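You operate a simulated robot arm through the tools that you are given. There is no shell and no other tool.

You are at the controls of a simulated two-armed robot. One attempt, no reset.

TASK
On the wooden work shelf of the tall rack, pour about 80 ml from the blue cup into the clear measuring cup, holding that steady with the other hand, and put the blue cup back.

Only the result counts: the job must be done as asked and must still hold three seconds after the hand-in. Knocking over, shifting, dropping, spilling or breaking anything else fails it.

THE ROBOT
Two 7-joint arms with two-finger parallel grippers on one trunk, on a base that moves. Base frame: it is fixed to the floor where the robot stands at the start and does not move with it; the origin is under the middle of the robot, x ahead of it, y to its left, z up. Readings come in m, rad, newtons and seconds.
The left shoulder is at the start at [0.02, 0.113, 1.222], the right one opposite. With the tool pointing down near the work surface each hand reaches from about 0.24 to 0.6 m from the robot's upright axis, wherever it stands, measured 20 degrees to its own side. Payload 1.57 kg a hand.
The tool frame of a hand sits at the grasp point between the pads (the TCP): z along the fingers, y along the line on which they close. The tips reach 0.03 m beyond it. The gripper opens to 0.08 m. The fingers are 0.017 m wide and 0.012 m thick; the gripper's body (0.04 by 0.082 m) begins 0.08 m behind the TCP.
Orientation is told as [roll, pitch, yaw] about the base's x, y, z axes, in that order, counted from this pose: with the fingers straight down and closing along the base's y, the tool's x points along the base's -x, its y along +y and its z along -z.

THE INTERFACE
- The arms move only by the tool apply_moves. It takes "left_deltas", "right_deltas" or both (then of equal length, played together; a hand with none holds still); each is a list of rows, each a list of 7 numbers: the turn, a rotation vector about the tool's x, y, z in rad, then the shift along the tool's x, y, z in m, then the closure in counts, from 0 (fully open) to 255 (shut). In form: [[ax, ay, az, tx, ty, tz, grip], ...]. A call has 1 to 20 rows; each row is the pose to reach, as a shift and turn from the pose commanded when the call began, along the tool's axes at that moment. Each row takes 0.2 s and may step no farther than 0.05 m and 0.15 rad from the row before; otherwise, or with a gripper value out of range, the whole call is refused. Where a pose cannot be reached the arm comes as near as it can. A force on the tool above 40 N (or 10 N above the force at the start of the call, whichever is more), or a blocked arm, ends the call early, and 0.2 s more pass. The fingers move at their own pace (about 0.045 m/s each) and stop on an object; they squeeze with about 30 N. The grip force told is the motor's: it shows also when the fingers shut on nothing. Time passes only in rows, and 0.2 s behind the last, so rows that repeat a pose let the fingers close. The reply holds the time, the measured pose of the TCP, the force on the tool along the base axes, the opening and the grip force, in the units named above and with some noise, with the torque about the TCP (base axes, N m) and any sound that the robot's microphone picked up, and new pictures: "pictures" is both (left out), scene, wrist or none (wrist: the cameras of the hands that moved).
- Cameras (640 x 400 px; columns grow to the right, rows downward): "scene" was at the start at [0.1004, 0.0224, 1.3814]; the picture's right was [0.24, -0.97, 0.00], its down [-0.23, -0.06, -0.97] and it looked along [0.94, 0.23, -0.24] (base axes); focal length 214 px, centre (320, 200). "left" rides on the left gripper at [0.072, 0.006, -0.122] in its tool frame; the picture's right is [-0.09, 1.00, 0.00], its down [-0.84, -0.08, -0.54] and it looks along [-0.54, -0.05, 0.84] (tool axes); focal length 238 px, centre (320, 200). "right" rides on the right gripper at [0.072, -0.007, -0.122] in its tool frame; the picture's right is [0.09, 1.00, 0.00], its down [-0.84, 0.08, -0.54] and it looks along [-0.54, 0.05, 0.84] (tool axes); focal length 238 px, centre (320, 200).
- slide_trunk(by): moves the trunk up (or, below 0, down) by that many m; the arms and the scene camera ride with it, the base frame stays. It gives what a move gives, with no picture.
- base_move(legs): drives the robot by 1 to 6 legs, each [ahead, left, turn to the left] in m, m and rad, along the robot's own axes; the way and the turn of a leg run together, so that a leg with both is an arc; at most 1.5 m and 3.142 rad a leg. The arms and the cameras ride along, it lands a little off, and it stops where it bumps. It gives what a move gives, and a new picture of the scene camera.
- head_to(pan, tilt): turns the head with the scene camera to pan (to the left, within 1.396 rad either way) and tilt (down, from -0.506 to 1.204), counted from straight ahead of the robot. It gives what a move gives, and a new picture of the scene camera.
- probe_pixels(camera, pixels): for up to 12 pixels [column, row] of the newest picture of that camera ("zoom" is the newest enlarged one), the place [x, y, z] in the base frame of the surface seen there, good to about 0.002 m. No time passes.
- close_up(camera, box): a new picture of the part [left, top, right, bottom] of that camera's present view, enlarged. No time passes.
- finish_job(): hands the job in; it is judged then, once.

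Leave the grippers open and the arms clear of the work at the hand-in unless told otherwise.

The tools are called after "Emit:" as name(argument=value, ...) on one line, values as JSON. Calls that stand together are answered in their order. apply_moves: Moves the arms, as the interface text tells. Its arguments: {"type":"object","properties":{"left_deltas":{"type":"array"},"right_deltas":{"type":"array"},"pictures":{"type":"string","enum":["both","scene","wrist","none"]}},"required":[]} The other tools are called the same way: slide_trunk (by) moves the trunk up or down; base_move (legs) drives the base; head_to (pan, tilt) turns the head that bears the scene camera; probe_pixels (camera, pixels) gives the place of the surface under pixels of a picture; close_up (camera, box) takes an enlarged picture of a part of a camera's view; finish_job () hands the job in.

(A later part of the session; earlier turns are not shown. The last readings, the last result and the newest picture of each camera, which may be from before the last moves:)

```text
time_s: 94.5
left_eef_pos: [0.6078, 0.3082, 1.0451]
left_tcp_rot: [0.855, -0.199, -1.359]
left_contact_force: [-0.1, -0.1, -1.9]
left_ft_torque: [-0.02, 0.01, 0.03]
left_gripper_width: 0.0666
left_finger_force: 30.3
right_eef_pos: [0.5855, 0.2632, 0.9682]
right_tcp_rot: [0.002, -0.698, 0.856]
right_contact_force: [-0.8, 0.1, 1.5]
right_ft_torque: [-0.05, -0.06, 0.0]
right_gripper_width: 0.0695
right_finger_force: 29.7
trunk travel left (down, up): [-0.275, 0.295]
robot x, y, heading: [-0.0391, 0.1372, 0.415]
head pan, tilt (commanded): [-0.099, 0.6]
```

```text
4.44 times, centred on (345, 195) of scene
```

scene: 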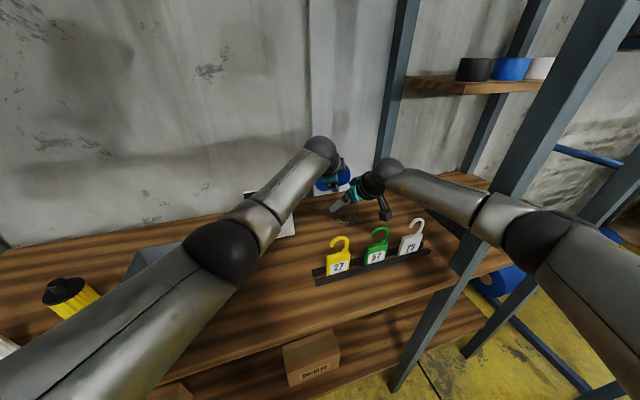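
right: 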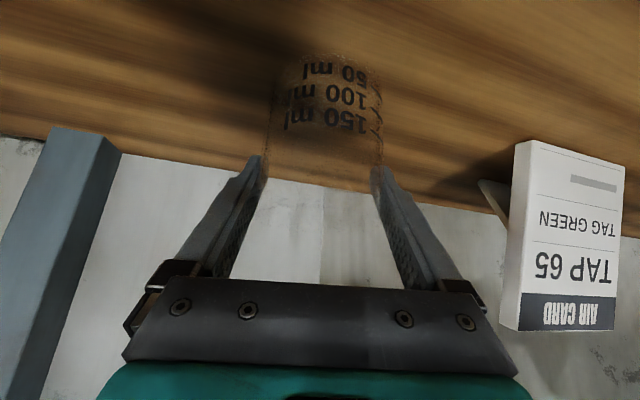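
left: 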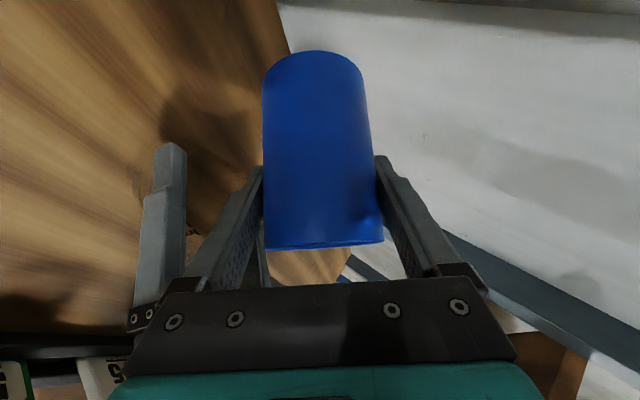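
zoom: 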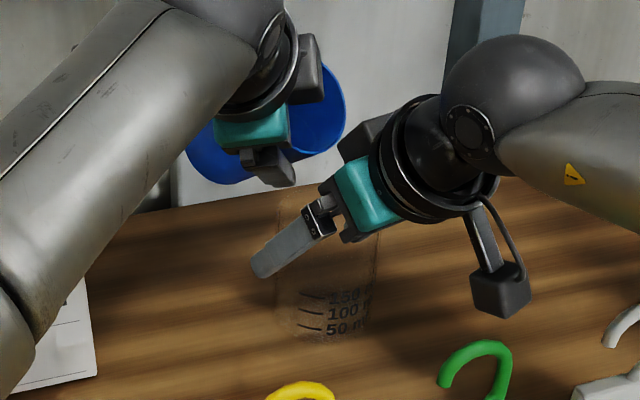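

Emit:
probe_pixels(camera="zoom", pixels=[[330, 100], [335, 130], [315, 150], [300, 156], [325, 75], [220, 175], [200, 165], [240, 180], [340, 110], [310, 130], [280, 270], [320, 225]])

```text
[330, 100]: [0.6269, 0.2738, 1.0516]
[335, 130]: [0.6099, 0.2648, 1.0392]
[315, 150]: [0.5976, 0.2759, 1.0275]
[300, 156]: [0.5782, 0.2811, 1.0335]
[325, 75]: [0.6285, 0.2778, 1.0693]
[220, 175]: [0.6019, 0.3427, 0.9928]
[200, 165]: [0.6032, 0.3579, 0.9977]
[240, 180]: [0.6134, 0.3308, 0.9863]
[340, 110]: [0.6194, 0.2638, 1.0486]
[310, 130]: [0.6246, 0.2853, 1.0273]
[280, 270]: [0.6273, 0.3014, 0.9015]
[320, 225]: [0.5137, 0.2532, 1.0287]
```

The lip is over the clear cup (rim points around (0.60, 0.27, 1.03)). I'll roll on in small steps to about 62° and hold briefly.

Emit:
apply_moves(left_deltas=[[0, 0, 0.044, -0.0009, 0.0003, 0.0005, 255], [0, 0, 0.087, -0.0017, 0.0005, 0.001, 255], [0, 0, 0.131, -0.0026, 0.0008, 0.0016, 255], [0, 0, 0.1745, -0.0035, 0.001, 0.0021, 255], [0, 0, 0.1745, -0.0035, 0.001, 0.0021, 255], [0, 0, 0.1745, -0.0035, 0.001, 0.0021, 255]], pictures="none")

Emit:
close_up(camera="scene", box=[315, 150, 375, 240])

Emit:
close_up(camera="right", box=[220, 0, 420, 200])

```text
time_s: 96.0
left_eef_pos: [0.6102, 0.3054, 1.0438]
left_tcp_rot: [0.869, -0.068, -1.473]
left_contact_force: [0.1, 0.1, -2.1]
left_ft_torque: [-0.03, 0.04, 0.03]
left_gripper_width: 0.0664
left_finger_force: 30.3
right_eef_pos: [0.5851, 0.2619, 0.969]
right_tcp_rot: [0.0, -0.697, 0.856]
right_contact_force: [-0.1, -0.4, 2.2]
right_ft_torque: [-0.06, -0.01, -0.02]
right_gripper_width: 0.0695
right_finger_force: 30.1
trunk travel left (down, up): [-0.275, 0.295]
robot x, y, heading: [-0.0427, 0.1426, 0.415]
head pan, tilt (commanded): [-0.099, 0.6]
```

```text
4.44 times, centred on (345, 195) of scene
```

zoom: 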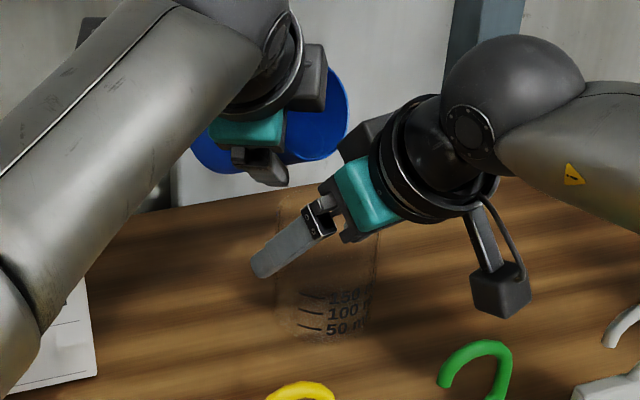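

```text
2.00 times, centred on (320, 100) of right
```

zoom: 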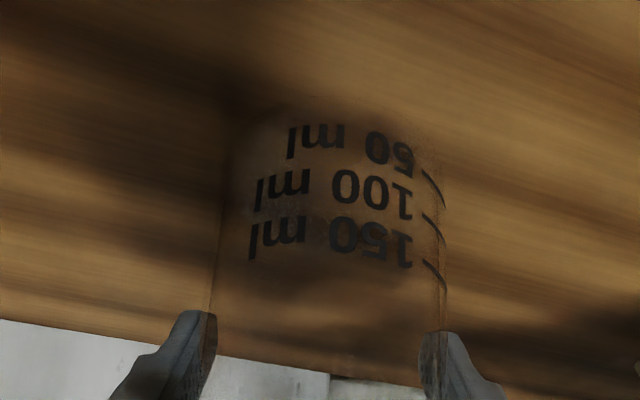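

Still no flow at 62°. I'll go another 5°, hold and check.

Emit:
apply_moves(left_deltas=[[0, 0, 0.044, -0.001, 0.0003, 0.0005, 255], [0, 0, 0.087, -0.0019, 0.0006, 0.0009, 255], [0, 0, 0.087, -0.0019, 0.0006, 0.0009, 255], [0, 0, 0.087, -0.0019, 0.0006, 0.0009, 255]], pictures="none")

Emit:
close_up(camera="scene", box=[315, 150, 375, 240])

Emit:
close_up(camera="right", box=[220, 0, 420, 200])

```text
time_s: 97.0
left_eef_pos: [0.612, 0.3035, 1.0442]
left_tcp_rot: [0.873, -0.004, -1.529]
left_contact_force: [-0.1, -0.3, -2.3]
left_ft_torque: [-0.05, 0.03, -0.01]
left_gripper_width: 0.0664
left_finger_force: 30.0
right_eef_pos: [0.5857, 0.2625, 0.9678]
right_tcp_rot: [0.001, -0.699, 0.859]
right_contact_force: [-1.0, 0.8, 1.7]
right_ft_torque: [-0.07, -0.05, 0.04]
right_gripper_width: 0.0697
right_finger_force: 30.3
trunk travel left (down, up): [-0.275, 0.295]
robot x, y, heading: [-0.0451, 0.1384, 0.412]
head pan, tilt (commanded): [-0.099, 0.6]
```

```text
4.44 times, centred on (345, 195) of scene
```

zoom: 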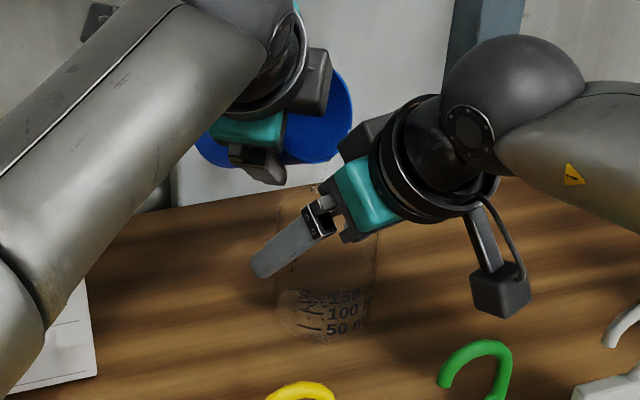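

```text
2.00 times, centred on (320, 100) of right
```

zoom: 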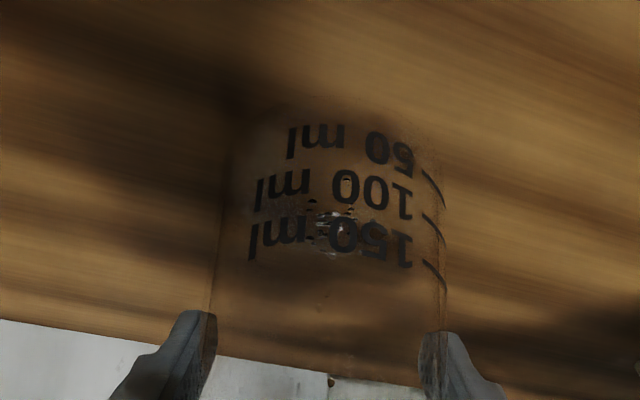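

Flow has started: droplets are visible falling into the clear cup. I'll hold this tilt for about a second and look at the level.

Emit:
apply_moves(left_deltas=[[0, 0, 0, 0, 0, 0, 255], [0, 0, 0, 0, 0, 0, 255], [0, 0, 0, 0, 0, 0, 255]], pictures="none")

Emit:
close_up(camera="scene", box=[325, 185, 365, 235])

Emit:
close_up(camera="right", box=[220, 0, 420, 200])

```text
time_s: 97.8
left_eef_pos: [0.6099, 0.3038, 1.0437]
left_tcp_rot: [0.872, -0.003, -1.531]
left_contact_force: [-0.2, 0.1, -1.9]
left_ft_torque: [-0.05, -0.01, -0.01]
left_gripper_width: 0.0666
left_finger_force: 29.7
right_eef_pos: [0.5868, 0.2619, 0.9693]
right_tcp_rot: [0.002, -0.698, 0.857]
right_contact_force: [0.0, -0.1, 0.8]
right_ft_torque: [-0.07, -0.06, 0.02]
right_gripper_width: 0.0699
right_finger_force: 30.0
trunk travel left (down, up): [-0.275, 0.295]
robot x, y, heading: [-0.0452, 0.14, 0.412]
head pan, tilt (commanded): [-0.099, 0.6]
```

```text
8.00 times, centred on (345, 210) of scene
```

zoom: 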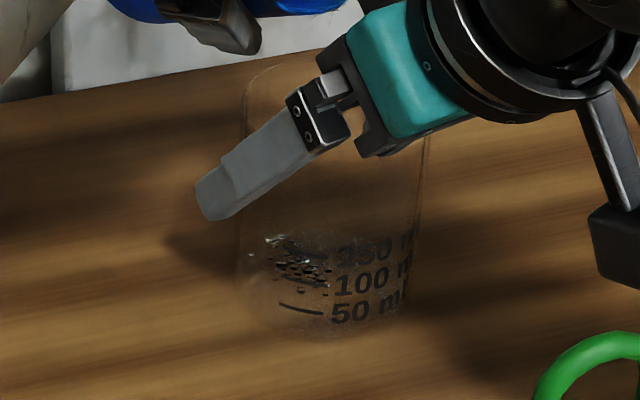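

```text
2.00 times, centred on (320, 100) of right
```

zoom: 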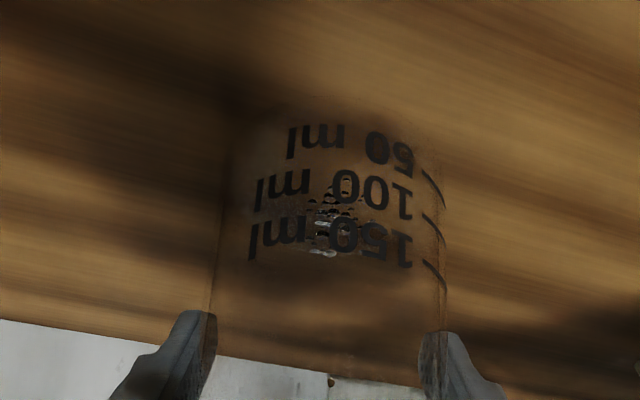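

The liquid shows as tiny clear grains collecting on the cup bottom. Flow has nearly stopped at this tilt, so I'll roll 5° further (about 69°) and hold.

Emit:
apply_moves(left_deltas=[[0, 0, 0.044, -0.001, 0.0003, 0.0005, 255], [0, 0, 0.087, -0.002, 0.0006, 0.0009, 255], [0, 0, 0.087, -0.002, 0.0006, 0.0009, 255], [0, 0, 0.087, -0.002, 0.0006, 0.0009, 255], [0, 0, 0.087, -0.002, 0.0006, 0.0009, 255]], pictures="none")

Emit:
close_up(camera="scene", box=[325, 185, 365, 235])

Emit:
close_up(camera="right", box=[220, 0, 420, 200])

```text
time_s: 99.0
left_eef_pos: [0.6126, 0.3039, 1.0433]
left_tcp_rot: [0.871, 0.065, -1.585]
left_contact_force: [-0.2, -0.2, -2.0]
left_ft_torque: [-0.02, 0.02, 0.0]
left_gripper_width: 0.0665
left_finger_force: 30.4
right_eef_pos: [0.5832, 0.2629, 0.9685]
right_tcp_rot: [0.0, -0.698, 0.857]
right_contact_force: [0.4, -0.9, 1.2]
right_ft_torque: [-0.06, -0.05, 0.0]
right_gripper_width: 0.0696
right_finger_force: 30.2
trunk travel left (down, up): [-0.275, 0.295]
robot x, y, heading: [-0.0461, 0.1383, 0.413]
head pan, tilt (commanded): [-0.099, 0.6]
```

```text
8.00 times, centred on (345, 210) of scene
```

zoom: 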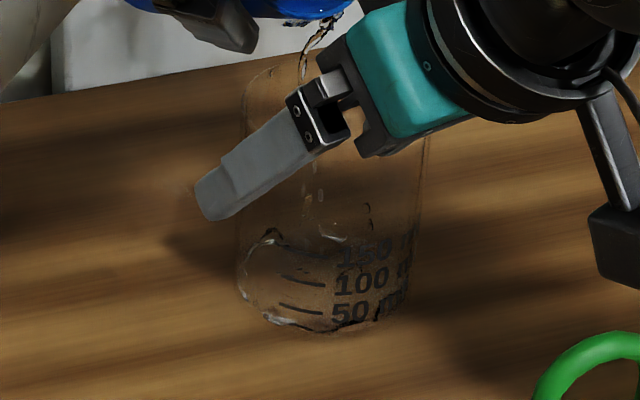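

```text
2.00 times, centred on (320, 100) of right
```

zoom: 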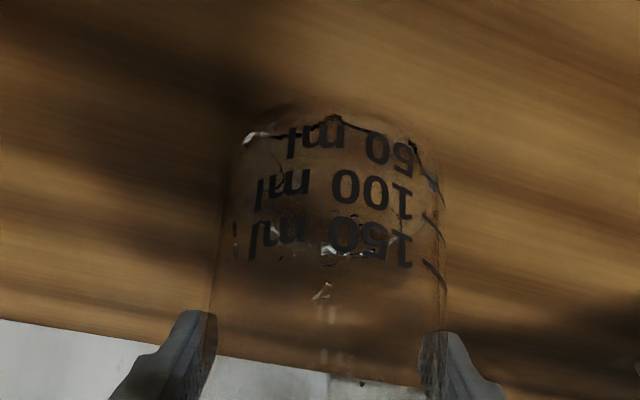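

A real stream now falls nicely inside the clear cup, with the level still below the 50 mark. I'll hold this tilt and watch.

Emit:
apply_moves(left_deltas=[[0, 0, 0, 0, 0, 0, 255], [0, 0, 0, 0, 0, 0, 255]], pictures="none")

Emit:
close_up(camera="scene", box=[325, 185, 365, 235])

Emit:
close_up(camera="right", box=[220, 0, 420, 200])

```text
time_s: 99.5
left_eef_pos: [0.6119, 0.303, 1.0436]
left_tcp_rot: [0.868, 0.065, -1.584]
left_contact_force: [0.2, 0.6, -1.6]
left_ft_torque: [-0.04, 0.05, 0.03]
left_gripper_width: 0.0665
left_finger_force: 30.7
right_eef_pos: [0.5854, 0.2619, 0.9677]
right_tcp_rot: [0.002, -0.698, 0.856]
right_contact_force: [0.1, 1.0, 2.0]
right_ft_torque: [-0.08, -0.08, 0.02]
right_gripper_width: 0.0696
right_finger_force: 30.5
trunk travel left (down, up): [-0.275, 0.295]
robot x, y, heading: [-0.0444, 0.1395, 0.41]
head pan, tilt (commanded): [-0.099, 0.6]
```

```text
8.00 times, centred on (345, 210) of scene
```

zoom: 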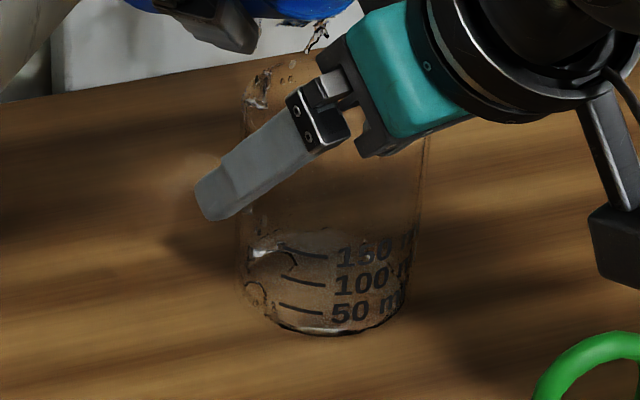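

```text
2.00 times, centred on (320, 100) of right
```

zoom: 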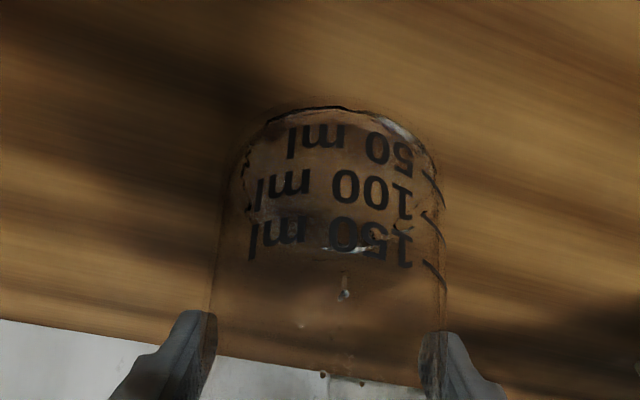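

The level is around 30 to 50 ml, still settling. I'll hold for another moment and look again.

Emit:
apply_moves(left_deltas=[[0, 0, 0, 0, 0, 0, 255], [0, 0, 0, 0, 0, 0, 255]], pictures="none")

Emit:
close_up(camera="scene", box=[325, 185, 365, 235])

Emit:
close_up(camera="right", box=[220, 0, 420, 200])

```text
time_s: 100.2
left_eef_pos: [0.6115, 0.3034, 1.0441]
left_tcp_rot: [0.868, 0.066, -1.586]
left_contact_force: [-0.1, 0.8, -1.8]
left_ft_torque: [-0.03, 0.03, 0.02]
left_gripper_width: 0.0666
left_finger_force: 29.8
right_eef_pos: [0.5849, 0.2621, 0.9679]
right_tcp_rot: [0.001, -0.7, 0.857]
right_contact_force: [0.2, 0.2, 1.9]
right_ft_torque: [-0.08, -0.06, 0.02]
right_gripper_width: 0.0697
right_finger_force: 30.0
trunk travel left (down, up): [-0.275, 0.295]
robot x, y, heading: [-0.0419, 0.1396, 0.417]
head pan, tilt (commanded): [-0.099, 0.6]
```

```text
8.00 times, centred on (345, 210) of scene
```

zoom: 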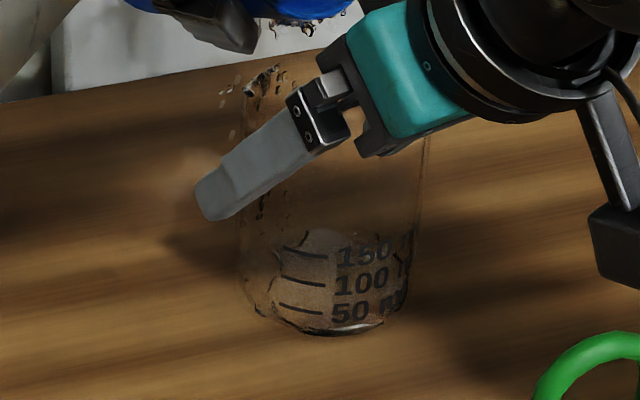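

```text
2.00 times, centred on (320, 100) of right
```

zoom: 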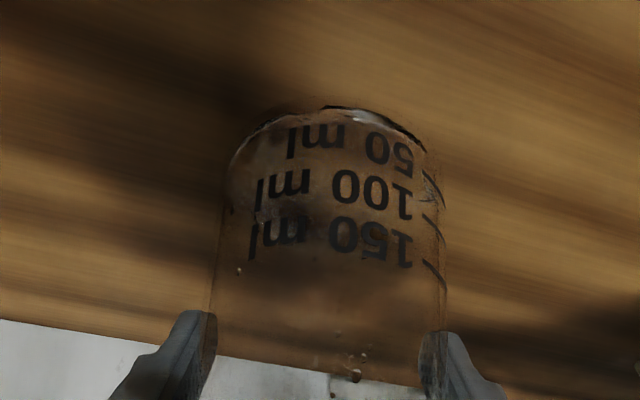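

Some drips seem to run along the blue cup's underside toward the rim's back-left edge. I'll probe the water surface in the cup, those drops and the shelf nearby before continuing.

Emit:
probe_pixels(camera="zoom", pixels=[[300, 130], [320, 150], [340, 170], [330, 190], [270, 160], [400, 160], [240, 270], [430, 300], [355, 375], [330, 330], [350, 210], [300, 200]])

Emit:
close_up(camera="scene", box=[310, 165, 374, 229])

```text
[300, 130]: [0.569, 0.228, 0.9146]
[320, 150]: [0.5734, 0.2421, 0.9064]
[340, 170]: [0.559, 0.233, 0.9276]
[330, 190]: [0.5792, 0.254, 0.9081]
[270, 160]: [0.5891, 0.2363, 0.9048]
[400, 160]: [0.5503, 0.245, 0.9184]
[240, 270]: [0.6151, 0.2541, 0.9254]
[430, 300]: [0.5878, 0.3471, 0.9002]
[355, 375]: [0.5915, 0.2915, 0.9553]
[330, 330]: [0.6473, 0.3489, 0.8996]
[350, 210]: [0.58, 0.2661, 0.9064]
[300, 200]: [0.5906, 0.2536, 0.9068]
```

```text
6.25 times, centred on (342, 197) of scene
```

zoom: 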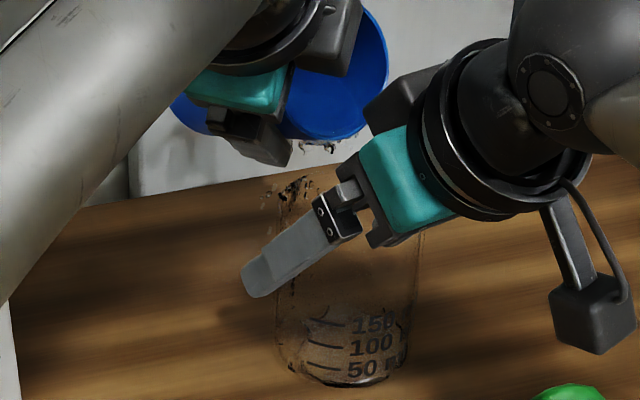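

The right camera shows the water surface at z ≈ 0.9065, so about 20 ml is in. Slow flow clings to the blue cup's underside. I'll shift the lip about 14 mm further over the cup toward its front-right and tilt quicker to about 75°, so it pours as a clean stream.

Emit:
apply_moves(left_deltas=[[0, 0, 0, -0.0073, -0.0006, -0.0027, 255], [0, 0, 0.087, -0.0147, -0.0013, -0.0055, 255], [0, 0, 0.1745, -0.0147, -0.0013, -0.0055, 255]], pictures="none")

Emit:
close_up(camera="scene", box=[310, 165, 374, 229])

Emit:
close_up(camera="right", box=[220, 0, 420, 200])

Emit:
probe_pixels(camera="zoom", pixels=[[320, 150], [330, 190], [350, 210], [300, 200], [270, 160], [380, 170]])

```text
time_s: 101.0
left_eef_pos: [0.607, 0.288, 1.0446]
left_tcp_rot: [0.856, 0.199, -1.698]
left_contact_force: [-0.4, 0.2, -2.1]
left_ft_torque: [-0.04, 0.02, -0.01]
left_gripper_width: 0.0665
left_finger_force: 30.5
right_eef_pos: [0.5852, 0.2621, 0.9681]
right_tcp_rot: [0.001, -0.698, 0.857]
right_contact_force: [-0.2, 0.3, 1.4]
right_ft_torque: [-0.04, -0.09, -0.01]
right_gripper_width: 0.0696
right_finger_force: 29.4
trunk travel left (down, up): [-0.275, 0.295]
robot x, y, heading: [-0.0401, 0.1371, 0.409]
head pan, tilt (commanded): [-0.099, 0.6]
```

```text
6.25 times, centred on (342, 197) of scene
```

zoom: 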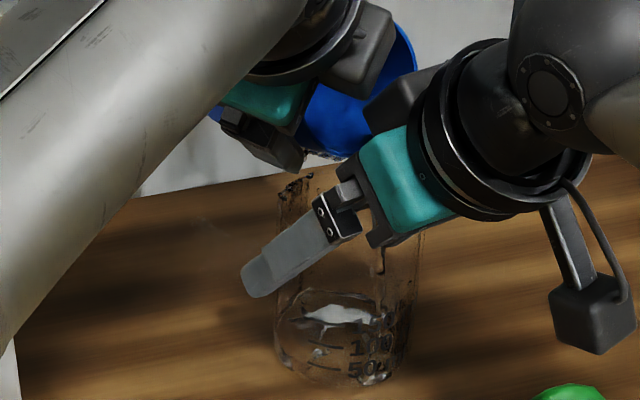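

```text
2.00 times, centred on (320, 100) of right
```

zoom: 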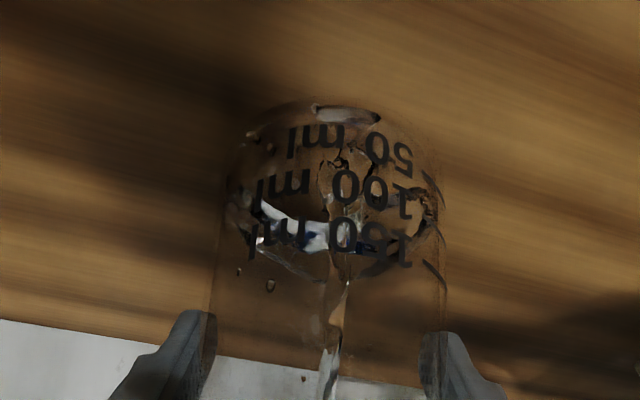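

```text
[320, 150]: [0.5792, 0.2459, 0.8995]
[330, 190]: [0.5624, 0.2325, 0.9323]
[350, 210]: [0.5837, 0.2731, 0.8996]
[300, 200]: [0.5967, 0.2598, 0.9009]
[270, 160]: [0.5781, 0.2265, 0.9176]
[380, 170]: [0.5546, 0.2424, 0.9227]
```

A strong clean stream now runs into the centre. The rate is high, so I'll quickly roll back to about 59° to stop the flow and measure.

Emit:
apply_moves(left_deltas=[[0, 0, -0.145, 0.0025, -0.001, -0.0012, 255], [0, 0, -0.29, 0.0051, -0.002, -0.0024, 255], [0, 0, -0.436, 0.0076, -0.003, -0.0036, 255], [0, 0, -0.436, 0.0076, -0.003, -0.0036, 255]], pictures="none")

Emit:
close_up(camera="scene", box=[310, 165, 374, 229])

Emit:
close_up(camera="right", box=[220, 0, 420, 200])

Emit:
probe_pixels(camera="zoom", pixels=[[320, 150], [330, 190], [350, 210], [300, 200], [270, 160], [380, 170], [320, 230], [300, 240], [350, 250], [320, 260], [280, 220], [400, 250]])

```text
time_s: 102.0
left_eef_pos: [0.6043, 0.2951, 1.0461]
left_tcp_rot: [0.863, -0.135, -1.414]
left_contact_force: [0.2, 0.4, -1.9]
left_ft_torque: [-0.05, 0.03, 0.01]
left_gripper_width: 0.0665
left_finger_force: 30.6
right_eef_pos: [0.5861, 0.2624, 0.9687]
right_tcp_rot: [0.001, -0.699, 0.856]
right_contact_force: [0.2, 0.0, 1.8]
right_ft_torque: [-0.06, -0.04, -0.01]
right_gripper_width: 0.07
right_finger_force: 30.4
trunk travel left (down, up): [-0.275, 0.295]
robot x, y, heading: [-0.0464, 0.1423, 0.414]
head pan, tilt (commanded): [-0.099, 0.6]
```

```text
6.25 times, centred on (342, 197) of scene
```

zoom: 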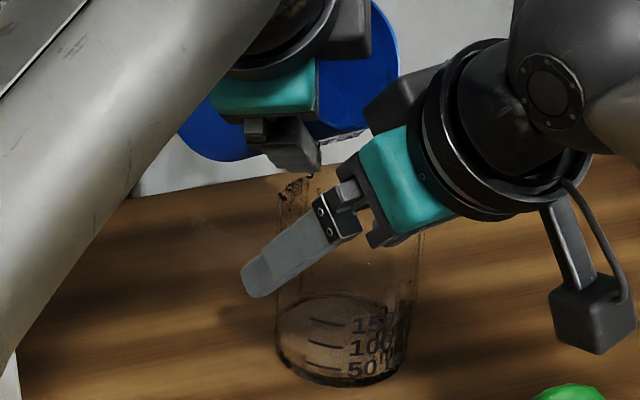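

```text
2.00 times, centred on (320, 100) of right
```

zoom: 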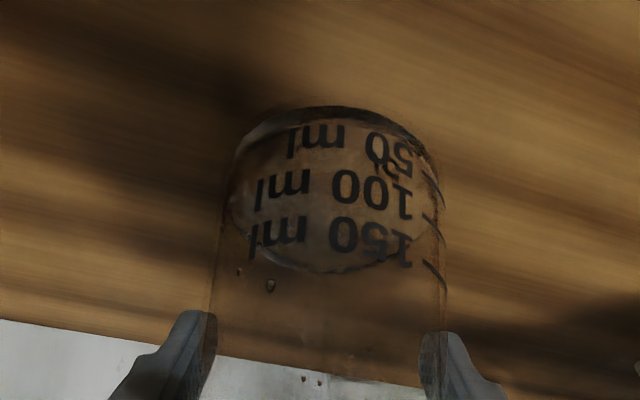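

```text
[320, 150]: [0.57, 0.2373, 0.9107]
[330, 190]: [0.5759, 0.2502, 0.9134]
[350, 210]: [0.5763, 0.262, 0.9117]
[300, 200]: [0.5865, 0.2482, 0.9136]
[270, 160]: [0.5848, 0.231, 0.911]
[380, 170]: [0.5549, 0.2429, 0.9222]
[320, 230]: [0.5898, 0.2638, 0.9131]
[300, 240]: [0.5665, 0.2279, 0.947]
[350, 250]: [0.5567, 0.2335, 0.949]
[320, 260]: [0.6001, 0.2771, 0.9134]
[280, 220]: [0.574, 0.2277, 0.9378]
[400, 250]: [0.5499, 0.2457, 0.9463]
```

The level is steady at z ≈ 0.913, about 42 ml. I'll probe the tick marks for calibration and check the shelf behind the cup for stray drops.

Emit:
probe_pixels(camera="zoom", pixels=[[432, 272], [440, 282], [432, 224], [440, 233], [430, 184], [437, 198], [425, 264], [425, 217], [426, 175], [240, 272], [270, 285], [320, 105]])

Emit:
close_up(camera="left", box=[0, 0, 320, 200])

Emit:
close_up(camera="scene", box=[270, 180, 350, 230])

```text
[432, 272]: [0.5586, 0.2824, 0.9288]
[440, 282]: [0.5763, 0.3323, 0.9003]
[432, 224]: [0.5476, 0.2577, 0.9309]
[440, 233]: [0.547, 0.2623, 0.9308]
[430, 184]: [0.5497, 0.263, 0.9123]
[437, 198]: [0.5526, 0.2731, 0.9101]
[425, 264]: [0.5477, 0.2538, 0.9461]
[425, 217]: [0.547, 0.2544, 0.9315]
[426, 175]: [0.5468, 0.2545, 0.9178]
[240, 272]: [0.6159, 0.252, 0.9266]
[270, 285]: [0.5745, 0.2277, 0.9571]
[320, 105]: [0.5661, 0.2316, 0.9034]
```

```text
2.00 times, centred on (160, 100) of left
```

zoom: 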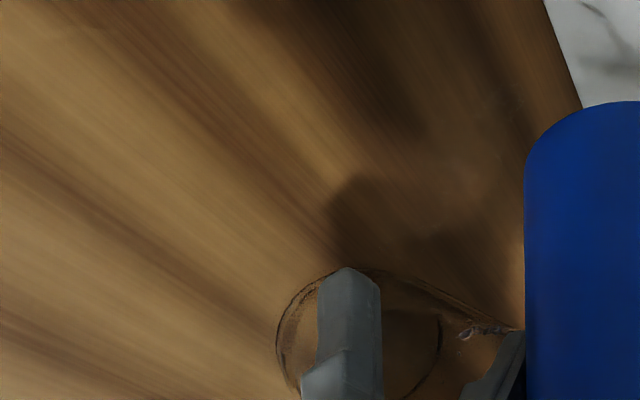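

```text
8.00 times, centred on (310, 205) of scene
```

zoom: 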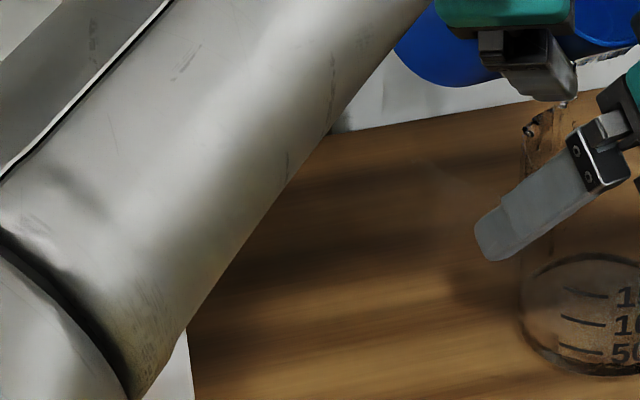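

Calibration from the ticks: 50/100/150 at z ≈ 0.916/0.931/0.946, so I have about 41 ml and 80 ml means z ≈ 0.925. The shelf looks clean. Next is a controlled burst: roll to about 78°, hold 0.4 s, and roll back.

Emit:
apply_moves(left_deltas=[[0, 0, 0.131, -0.0026, 0.0002, 0.0006, 255], [0, 0, 0.262, -0.0052, 0.0004, 0.0012, 255], [0, 0, 0.393, -0.0078, 0.0006, 0.0019, 255], [0, 0, 0.5236, -0.0104, 0.0008, 0.0025, 255], [0, 0, 0.5236, -0.0104, 0.0008, 0.0025, 255], [0, 0, 0.5236, -0.0104, 0.0008, 0.0025, 255], [0, 0, 0.393, -0.0078, 0.0006, 0.0019, 255], [0, 0, 0.262, -0.0052, 0.0004, 0.0012, 255], [0, 0, 0.131, -0.0026, 0.0002, 0.0006, 255], [0, 0, 0.0, 0, 0, 0, 255], [0, 0, 0.0, 0, 0, 0, 255]], pictures="none")

Emit:
close_up(camera="scene", box=[310, 165, 374, 229])

Emit:
close_up(camera="right", box=[220, 0, 420, 200])

Emit:
probe_pixels(camera="zoom", pixels=[[320, 165], [330, 200], [350, 215], [300, 205], [275, 205], [380, 215], [320, 230], [320, 260], [330, 275], [290, 270], [340, 290], [310, 155]])

```text
time_s: 104.3
left_eef_pos: [0.604, 0.2959, 1.0475]
left_tcp_rot: [0.863, -0.136, -1.413]
left_contact_force: [0.7, 0.3, -0.5]
left_ft_torque: [-0.06, 0.03, 0.01]
left_gripper_width: 0.0665
left_finger_force: 29.6
right_eef_pos: [0.5854, 0.2624, 0.9691]
right_tcp_rot: [0.002, -0.698, 0.856]
right_contact_force: [0.1, 0.1, 1.2]
right_ft_torque: [-0.02, -0.05, 0.01]
right_gripper_width: 0.0699
right_finger_force: 30.5
trunk travel left (down, up): [-0.275, 0.295]
robot x, y, heading: [-0.0421, 0.1413, 0.413]
head pan, tilt (commanded): [-0.099, 0.6]
```

```text
6.25 times, centred on (342, 197) of scene
```

zoom: 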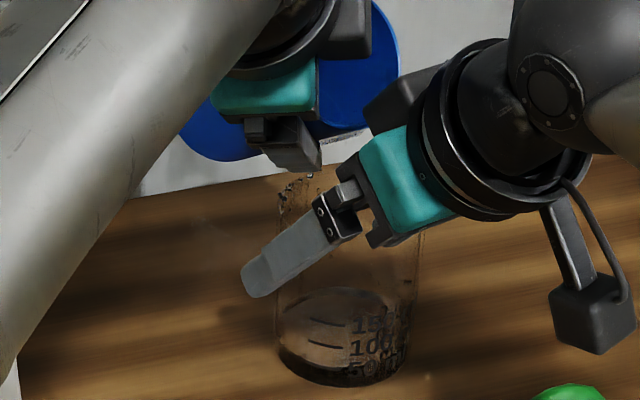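

```text
2.00 times, centred on (320, 100) of right
```

zoom: 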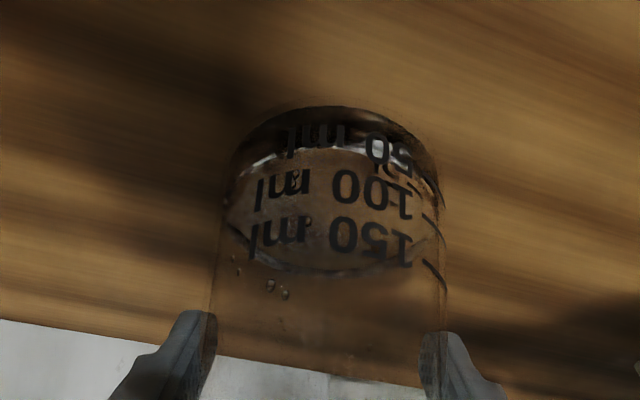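

```text
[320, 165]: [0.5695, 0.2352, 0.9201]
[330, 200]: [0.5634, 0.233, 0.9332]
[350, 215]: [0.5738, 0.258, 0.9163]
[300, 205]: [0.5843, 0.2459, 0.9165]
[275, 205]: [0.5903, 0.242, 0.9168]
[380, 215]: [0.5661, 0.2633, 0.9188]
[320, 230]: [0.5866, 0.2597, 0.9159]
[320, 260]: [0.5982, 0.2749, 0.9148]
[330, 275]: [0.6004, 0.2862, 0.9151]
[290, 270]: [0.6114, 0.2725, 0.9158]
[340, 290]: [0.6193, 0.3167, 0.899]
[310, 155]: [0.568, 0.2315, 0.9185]
```

Now about 51 ml (surface ≈ 0.9163). That burst added about 10 ml. I'll do a slightly steeper burst, to about 80° with a 0.6 s hold.

Emit:
apply_moves(left_deltas=[[0, 0, 0.1222, -0.0025, 0.0004, 0.0003, 255], [0, 0, 0.2444, -0.005, 0.0008, 0.0006, 255], [0, 0, 0.3665, -0.0075, 0.0011, 0.001, 255], [0, 0, 0.4887, -0.01, 0.0015, 0.0013, 255], [0, 0, 0.6109, -0.0125, 0.0019, 0.0016, 255], [0, 0, 0.6109, -0.0125, 0.0019, 0.0016, 255], [0, 0, 0.6109, -0.0125, 0.0019, 0.0016, 255], [0, 0, 0.6109, -0.0125, 0.0019, 0.0016, 255], [0, 0, 0.4887, -0.01, 0.0015, 0.0013, 255], [0, 0, 0.3665, -0.0075, 0.0011, 0.001, 255], [0, 0, 0.2444, -0.005, 0.0008, 0.0006, 255], [0, 0, 0.1222, -0.0025, 0.0004, 0.0003, 255], [0, 0, 0, 0, 0, 0, 255], [0, 0, 0, 0, 0, 0, 255]], pictures="none")

Emit:
close_up(camera="scene", box=[310, 165, 374, 229])

Emit:
close_up(camera="right", box=[220, 0, 420, 200])

Emit:
probe_pixels(camera="zoom", pixels=[[320, 175], [330, 195], [350, 215], [300, 205], [275, 205], [380, 225], [320, 230], [320, 260], [330, 275], [290, 270], [270, 230], [380, 250]])

```text
time_s: 107.3
left_eef_pos: [0.6014, 0.2951, 1.0458]
left_tcp_rot: [0.865, -0.136, -1.414]
left_contact_force: [-0.6, 0.2, -1.1]
left_ft_torque: [-0.04, 0.0, 0.0]
left_gripper_width: 0.0661
left_finger_force: 29.5
right_eef_pos: [0.5869, 0.2622, 0.9683]
right_tcp_rot: [0.002, -0.697, 0.857]
right_contact_force: [0.2, -0.1, 1.1]
right_ft_torque: [-0.08, -0.06, -0.02]
right_gripper_width: 0.07
right_finger_force: 30.3
trunk travel left (down, up): [-0.275, 0.295]
robot x, y, heading: [-0.0424, 0.1414, 0.411]
head pan, tilt (commanded): [-0.099, 0.6]
```

```text
6.25 times, centred on (342, 197) of scene
```

zoom: 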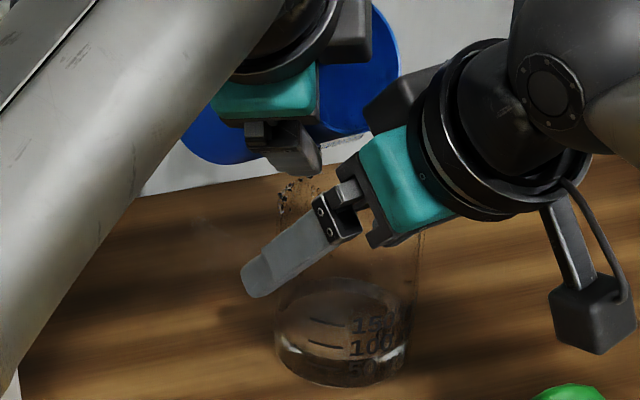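

```text
2.00 times, centred on (320, 100) of right
```

zoom: 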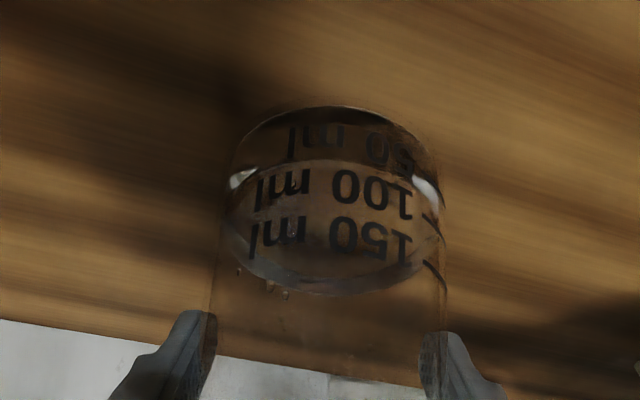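

```text
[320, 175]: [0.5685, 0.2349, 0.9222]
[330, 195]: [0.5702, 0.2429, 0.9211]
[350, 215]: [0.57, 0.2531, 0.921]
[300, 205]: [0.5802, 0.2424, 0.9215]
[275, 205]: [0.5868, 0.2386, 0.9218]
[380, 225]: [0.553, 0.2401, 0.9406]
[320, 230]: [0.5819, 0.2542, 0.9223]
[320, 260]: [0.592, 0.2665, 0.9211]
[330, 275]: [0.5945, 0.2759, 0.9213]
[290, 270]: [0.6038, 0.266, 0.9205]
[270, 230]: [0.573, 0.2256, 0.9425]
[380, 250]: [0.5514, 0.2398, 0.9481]
```

Now about 67 ml (surface ≈ 0.9213). I need about 12 ml more, and repeating the same burst should give slightly less than last time.

Emit:
apply_moves(left_deltas=[[0, 0, 0.1222, -0.0025, 0.0004, 0.0003, 255], [0, 0, 0.2444, -0.005, 0.0008, 0.0006, 255], [0, 0, 0.3665, -0.0075, 0.0011, 0.001, 255], [0, 0, 0.4887, -0.01, 0.0015, 0.0013, 255], [0, 0, 0.6109, -0.0125, 0.0019, 0.0016, 255], [0, 0, 0.6109, -0.0125, 0.0019, 0.0016, 255], [0, 0, 0.6109, -0.0125, 0.0019, 0.0016, 255], [0, 0, 0.6109, -0.0125, 0.0019, 0.0016, 255], [0, 0, 0.4887, -0.01, 0.0015, 0.0013, 255], [0, 0, 0.3665, -0.0075, 0.0011, 0.001, 255], [0, 0, 0.2444, -0.005, 0.0008, 0.0006, 255], [0, 0, 0.1222, -0.0025, 0.0004, 0.0003, 255], [0, 0, 0, 0, 0, 0, 255], [0, 0, 0, 0, 0, 0, 255]], pictures="none")

Emit:
close_up(camera="scene", box=[310, 165, 374, 229])

Emit:
close_up(camera="right", box=[220, 0, 420, 200])

Emit:
probe_pixels(camera="zoom", pixels=[[320, 185], [330, 205], [350, 225], [300, 215], [275, 215], [340, 240], [320, 240], [320, 260], [330, 275], [290, 270], [300, 255], [350, 270]])

```text
time_s: 110.3
left_eef_pos: [0.6031, 0.2959, 1.0457]
left_tcp_rot: [0.865, -0.136, -1.414]
left_contact_force: [-1.4, -0.5, -1.4]
left_ft_torque: [-0.06, 0.04, 0.0]
left_gripper_width: 0.0658
left_finger_force: 30.2
right_eef_pos: [0.5862, 0.2633, 0.9682]
right_tcp_rot: [0.003, -0.698, 0.857]
right_contact_force: [0.3, 0.3, 1.4]
right_ft_torque: [-0.07, -0.07, 0.0]
right_gripper_width: 0.0696
right_finger_force: 30.5
trunk travel left (down, up): [-0.275, 0.295]
robot x, y, heading: [-0.0441, 0.1426, 0.415]
head pan, tilt (commanded): [-0.099, 0.6]
```

```text
6.25 times, centred on (342, 197) of scene
```

zoom: 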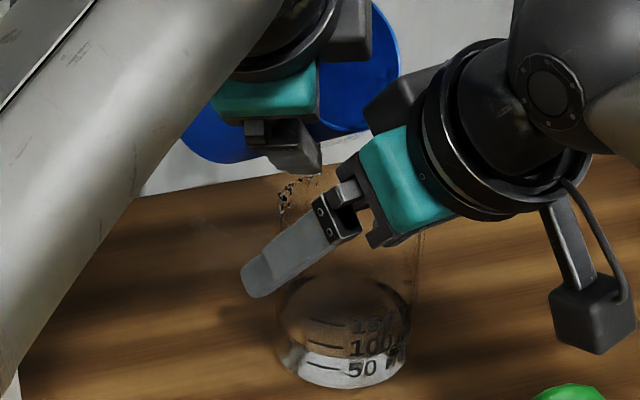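

```text
2.00 times, centred on (320, 100) of right
```

zoom: 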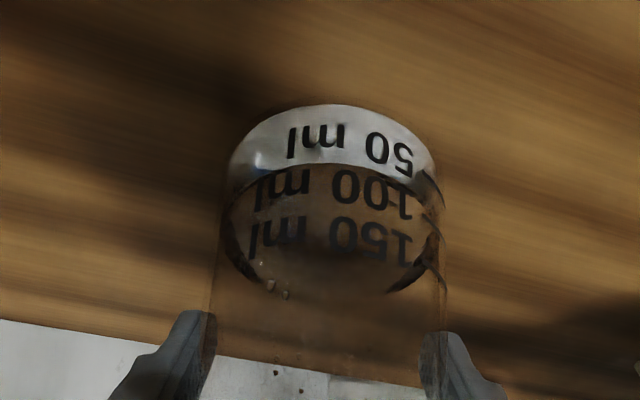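

```text
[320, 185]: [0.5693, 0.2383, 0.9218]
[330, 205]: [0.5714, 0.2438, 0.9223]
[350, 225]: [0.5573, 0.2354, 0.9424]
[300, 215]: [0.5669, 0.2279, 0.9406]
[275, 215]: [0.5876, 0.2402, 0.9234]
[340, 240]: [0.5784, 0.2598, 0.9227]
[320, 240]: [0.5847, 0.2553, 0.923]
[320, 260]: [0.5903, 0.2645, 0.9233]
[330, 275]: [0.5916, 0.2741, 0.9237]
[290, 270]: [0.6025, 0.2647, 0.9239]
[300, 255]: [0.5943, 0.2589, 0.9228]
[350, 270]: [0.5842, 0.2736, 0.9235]
```

Now about 73 ml (surface ≈ 0.9230; visually between 50 and 100). One more slightly steeper burst, to about 82°, should add the last 6 to 7 ml.

Emit:
apply_moves(left_deltas=[[0, 0, 0.1326, -0.0028, 0.0005, 0.0002, 255], [0, 0, 0.2653, -0.0055, 0.0011, 0.0004, 255], [0, 0, 0.3979, -0.0083, 0.0016, 0.0005, 255], [0, 0, 0.5306, -0.011, 0.0022, 0.0007, 255], [0, 0, 0.6632, -0.0138, 0.0027, 0.0009, 255], [0, 0, 0.6632, -0.0138, 0.0027, 0.0009, 255], [0, 0, 0.6632, -0.0138, 0.0027, 0.0009, 255], [0, 0, 0.5306, -0.011, 0.0022, 0.0007, 255], [0, 0, 0.3979, -0.0083, 0.0016, 0.0005, 255], [0, 0, 0.2653, -0.0055, 0.0011, 0.0004, 255], [0, 0, 0.1326, -0.0028, 0.0005, 0.0002, 255], [0, 0, 0, 0, 0, 0, 255], [0, 0, 0, 0, 0, 0, 255]], pictures="none")

Emit:
close_up(camera="scene", box=[310, 165, 374, 229])

Emit:
close_up(camera="right", box=[220, 0, 420, 200])

Emit:
probe_pixels(camera="zoom", pixels=[[320, 185], [330, 205], [340, 225], [275, 215], [340, 240], [320, 240], [320, 260], [330, 275], [290, 270], [300, 255], [350, 270], [310, 285]])

```text
time_s: 113.2
left_eef_pos: [0.6024, 0.294, 1.046]
left_tcp_rot: [0.864, -0.137, -1.413]
left_contact_force: [0.4, -1.0, -1.0]
left_ft_torque: [-0.04, 0.04, 0.01]
left_gripper_width: 0.0659
left_finger_force: 29.9
right_eef_pos: [0.5859, 0.2627, 0.9693]
right_tcp_rot: [0.002, -0.698, 0.857]
right_contact_force: [-0.3, -0.2, 0.4]
right_ft_torque: [-0.03, -0.07, 0.0]
right_gripper_width: 0.0699
right_finger_force: 30.0
trunk travel left (down, up): [-0.275, 0.295]
robot x, y, heading: [-0.0397, 0.1389, 0.407]
head pan, tilt (commanded): [-0.099, 0.6]
```

```text
6.25 times, centred on (342, 197) of scene
```

zoom: 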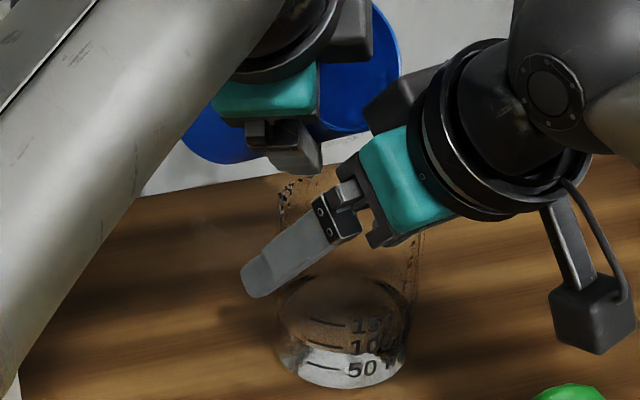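

```text
2.00 times, centred on (320, 100) of right
```

zoom: 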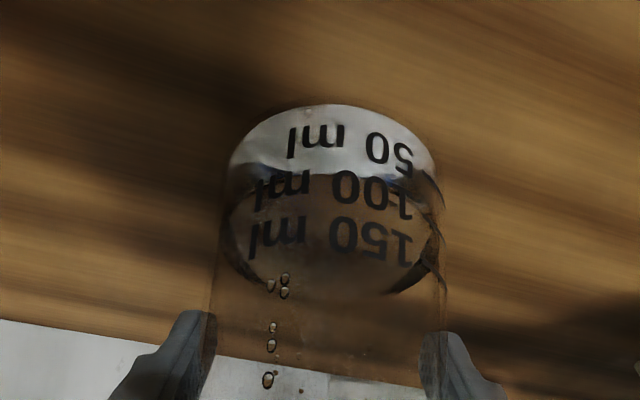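

```text
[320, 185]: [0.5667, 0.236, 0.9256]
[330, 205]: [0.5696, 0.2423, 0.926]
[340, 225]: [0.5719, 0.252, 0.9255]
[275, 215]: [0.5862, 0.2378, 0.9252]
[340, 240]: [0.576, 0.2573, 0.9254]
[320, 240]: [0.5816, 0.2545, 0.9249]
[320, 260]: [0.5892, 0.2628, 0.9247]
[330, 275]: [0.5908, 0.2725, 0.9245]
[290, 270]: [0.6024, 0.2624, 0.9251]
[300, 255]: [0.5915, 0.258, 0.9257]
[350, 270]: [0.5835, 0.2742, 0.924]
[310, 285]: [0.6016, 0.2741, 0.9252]
```

The level is now about 80 ml (mean surface 0.9251, visually between 50 and 100), so I'll stop. I'll bring the blue cup back upright while keeping the lip over the clear cup, then raise it.

Emit:
apply_moves(left_deltas=[[0, 0, -0.116, 0.001, 0.0013, -0.0028, 255], [0, 0, -0.233, 0.0019, 0.0026, -0.0056, 255], [0, 0, -0.349, 0.0029, 0.0039, -0.0084, 255], [0, 0, -0.48, 0.0013, 0.0141, -0.0195, 255], [0, 0, -0.611, -0.0003, 0.0242, -0.0306, 255], [0, 0, -0.742, -0.0007, 0.0308, -0.0349, 255], [0, 0, -0.873, -0.0011, 0.0375, -0.0393, 255], [0, 0, -1.004, -0.0015, 0.0441, -0.0436, 255], [0, 0, -1.135, -0.0018, 0.0507, -0.0479, 255], [0, 0, -1.266, -0.0022, 0.0574, -0.0523, 255], [0, 0, -1.396, -0.0026, 0.064, -0.0566, 255], [0, 0, -1.396, -0.0026, 0.064, -0.0566, 255]], pictures="both")

Emit:
close_up(camera="scene", box=[300, 130, 390, 230])

```text
time_s: 115.8
left_eef_pos: [0.5998, 0.3043, 1.1313]
left_tcp_rot: [-0.006, -0.87, 0.048]
left_contact_force: [0.4, -0.1, -1.7]
left_ft_torque: [0.02, 0.04, -0.01]
left_gripper_width: 0.0661
left_finger_force: 29.7
right_eef_pos: [0.5852, 0.2622, 0.9682]
right_tcp_rot: [0.005, -0.698, 0.857]
right_contact_force: [0.2, -0.3, 0.5]
right_ft_torque: [-0.01, -0.07, 0.0]
right_gripper_width: 0.0697
right_finger_force: 29.7
trunk travel left (down, up): [-0.275, 0.295]
robot x, y, heading: [-0.0422, 0.1424, 0.416]
head pan, tilt (commanded): [-0.099, 0.6]
```

scene: 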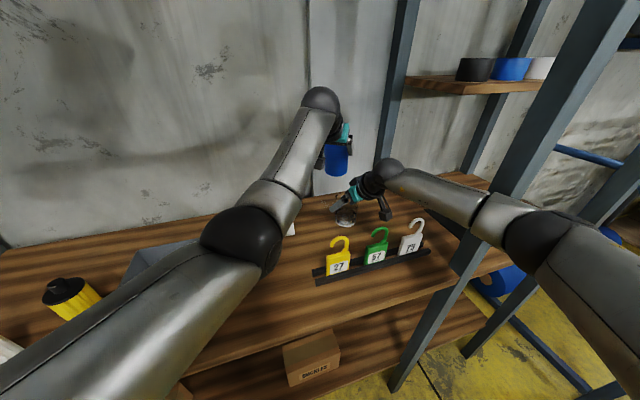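
left: 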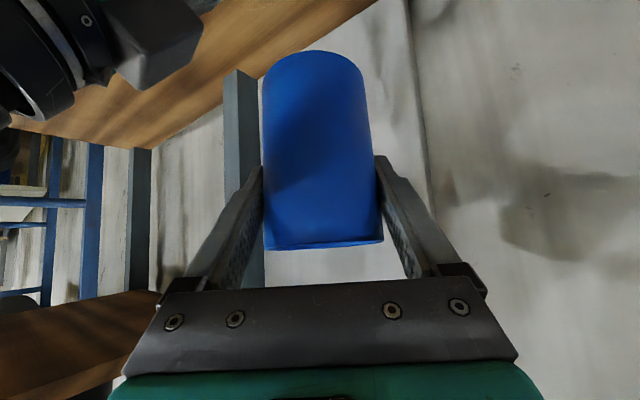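

```text
4.00 times, centred on (345, 180) of scene
```

zoom: 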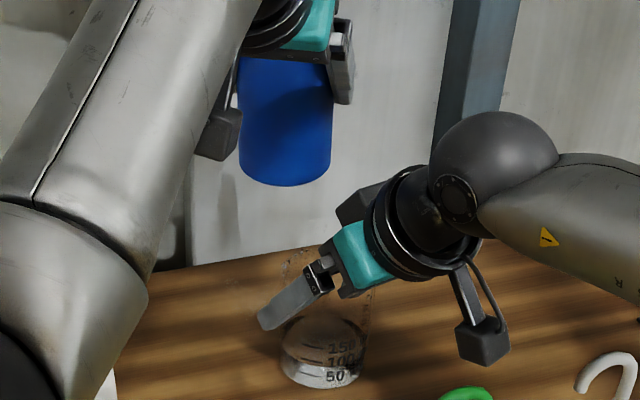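

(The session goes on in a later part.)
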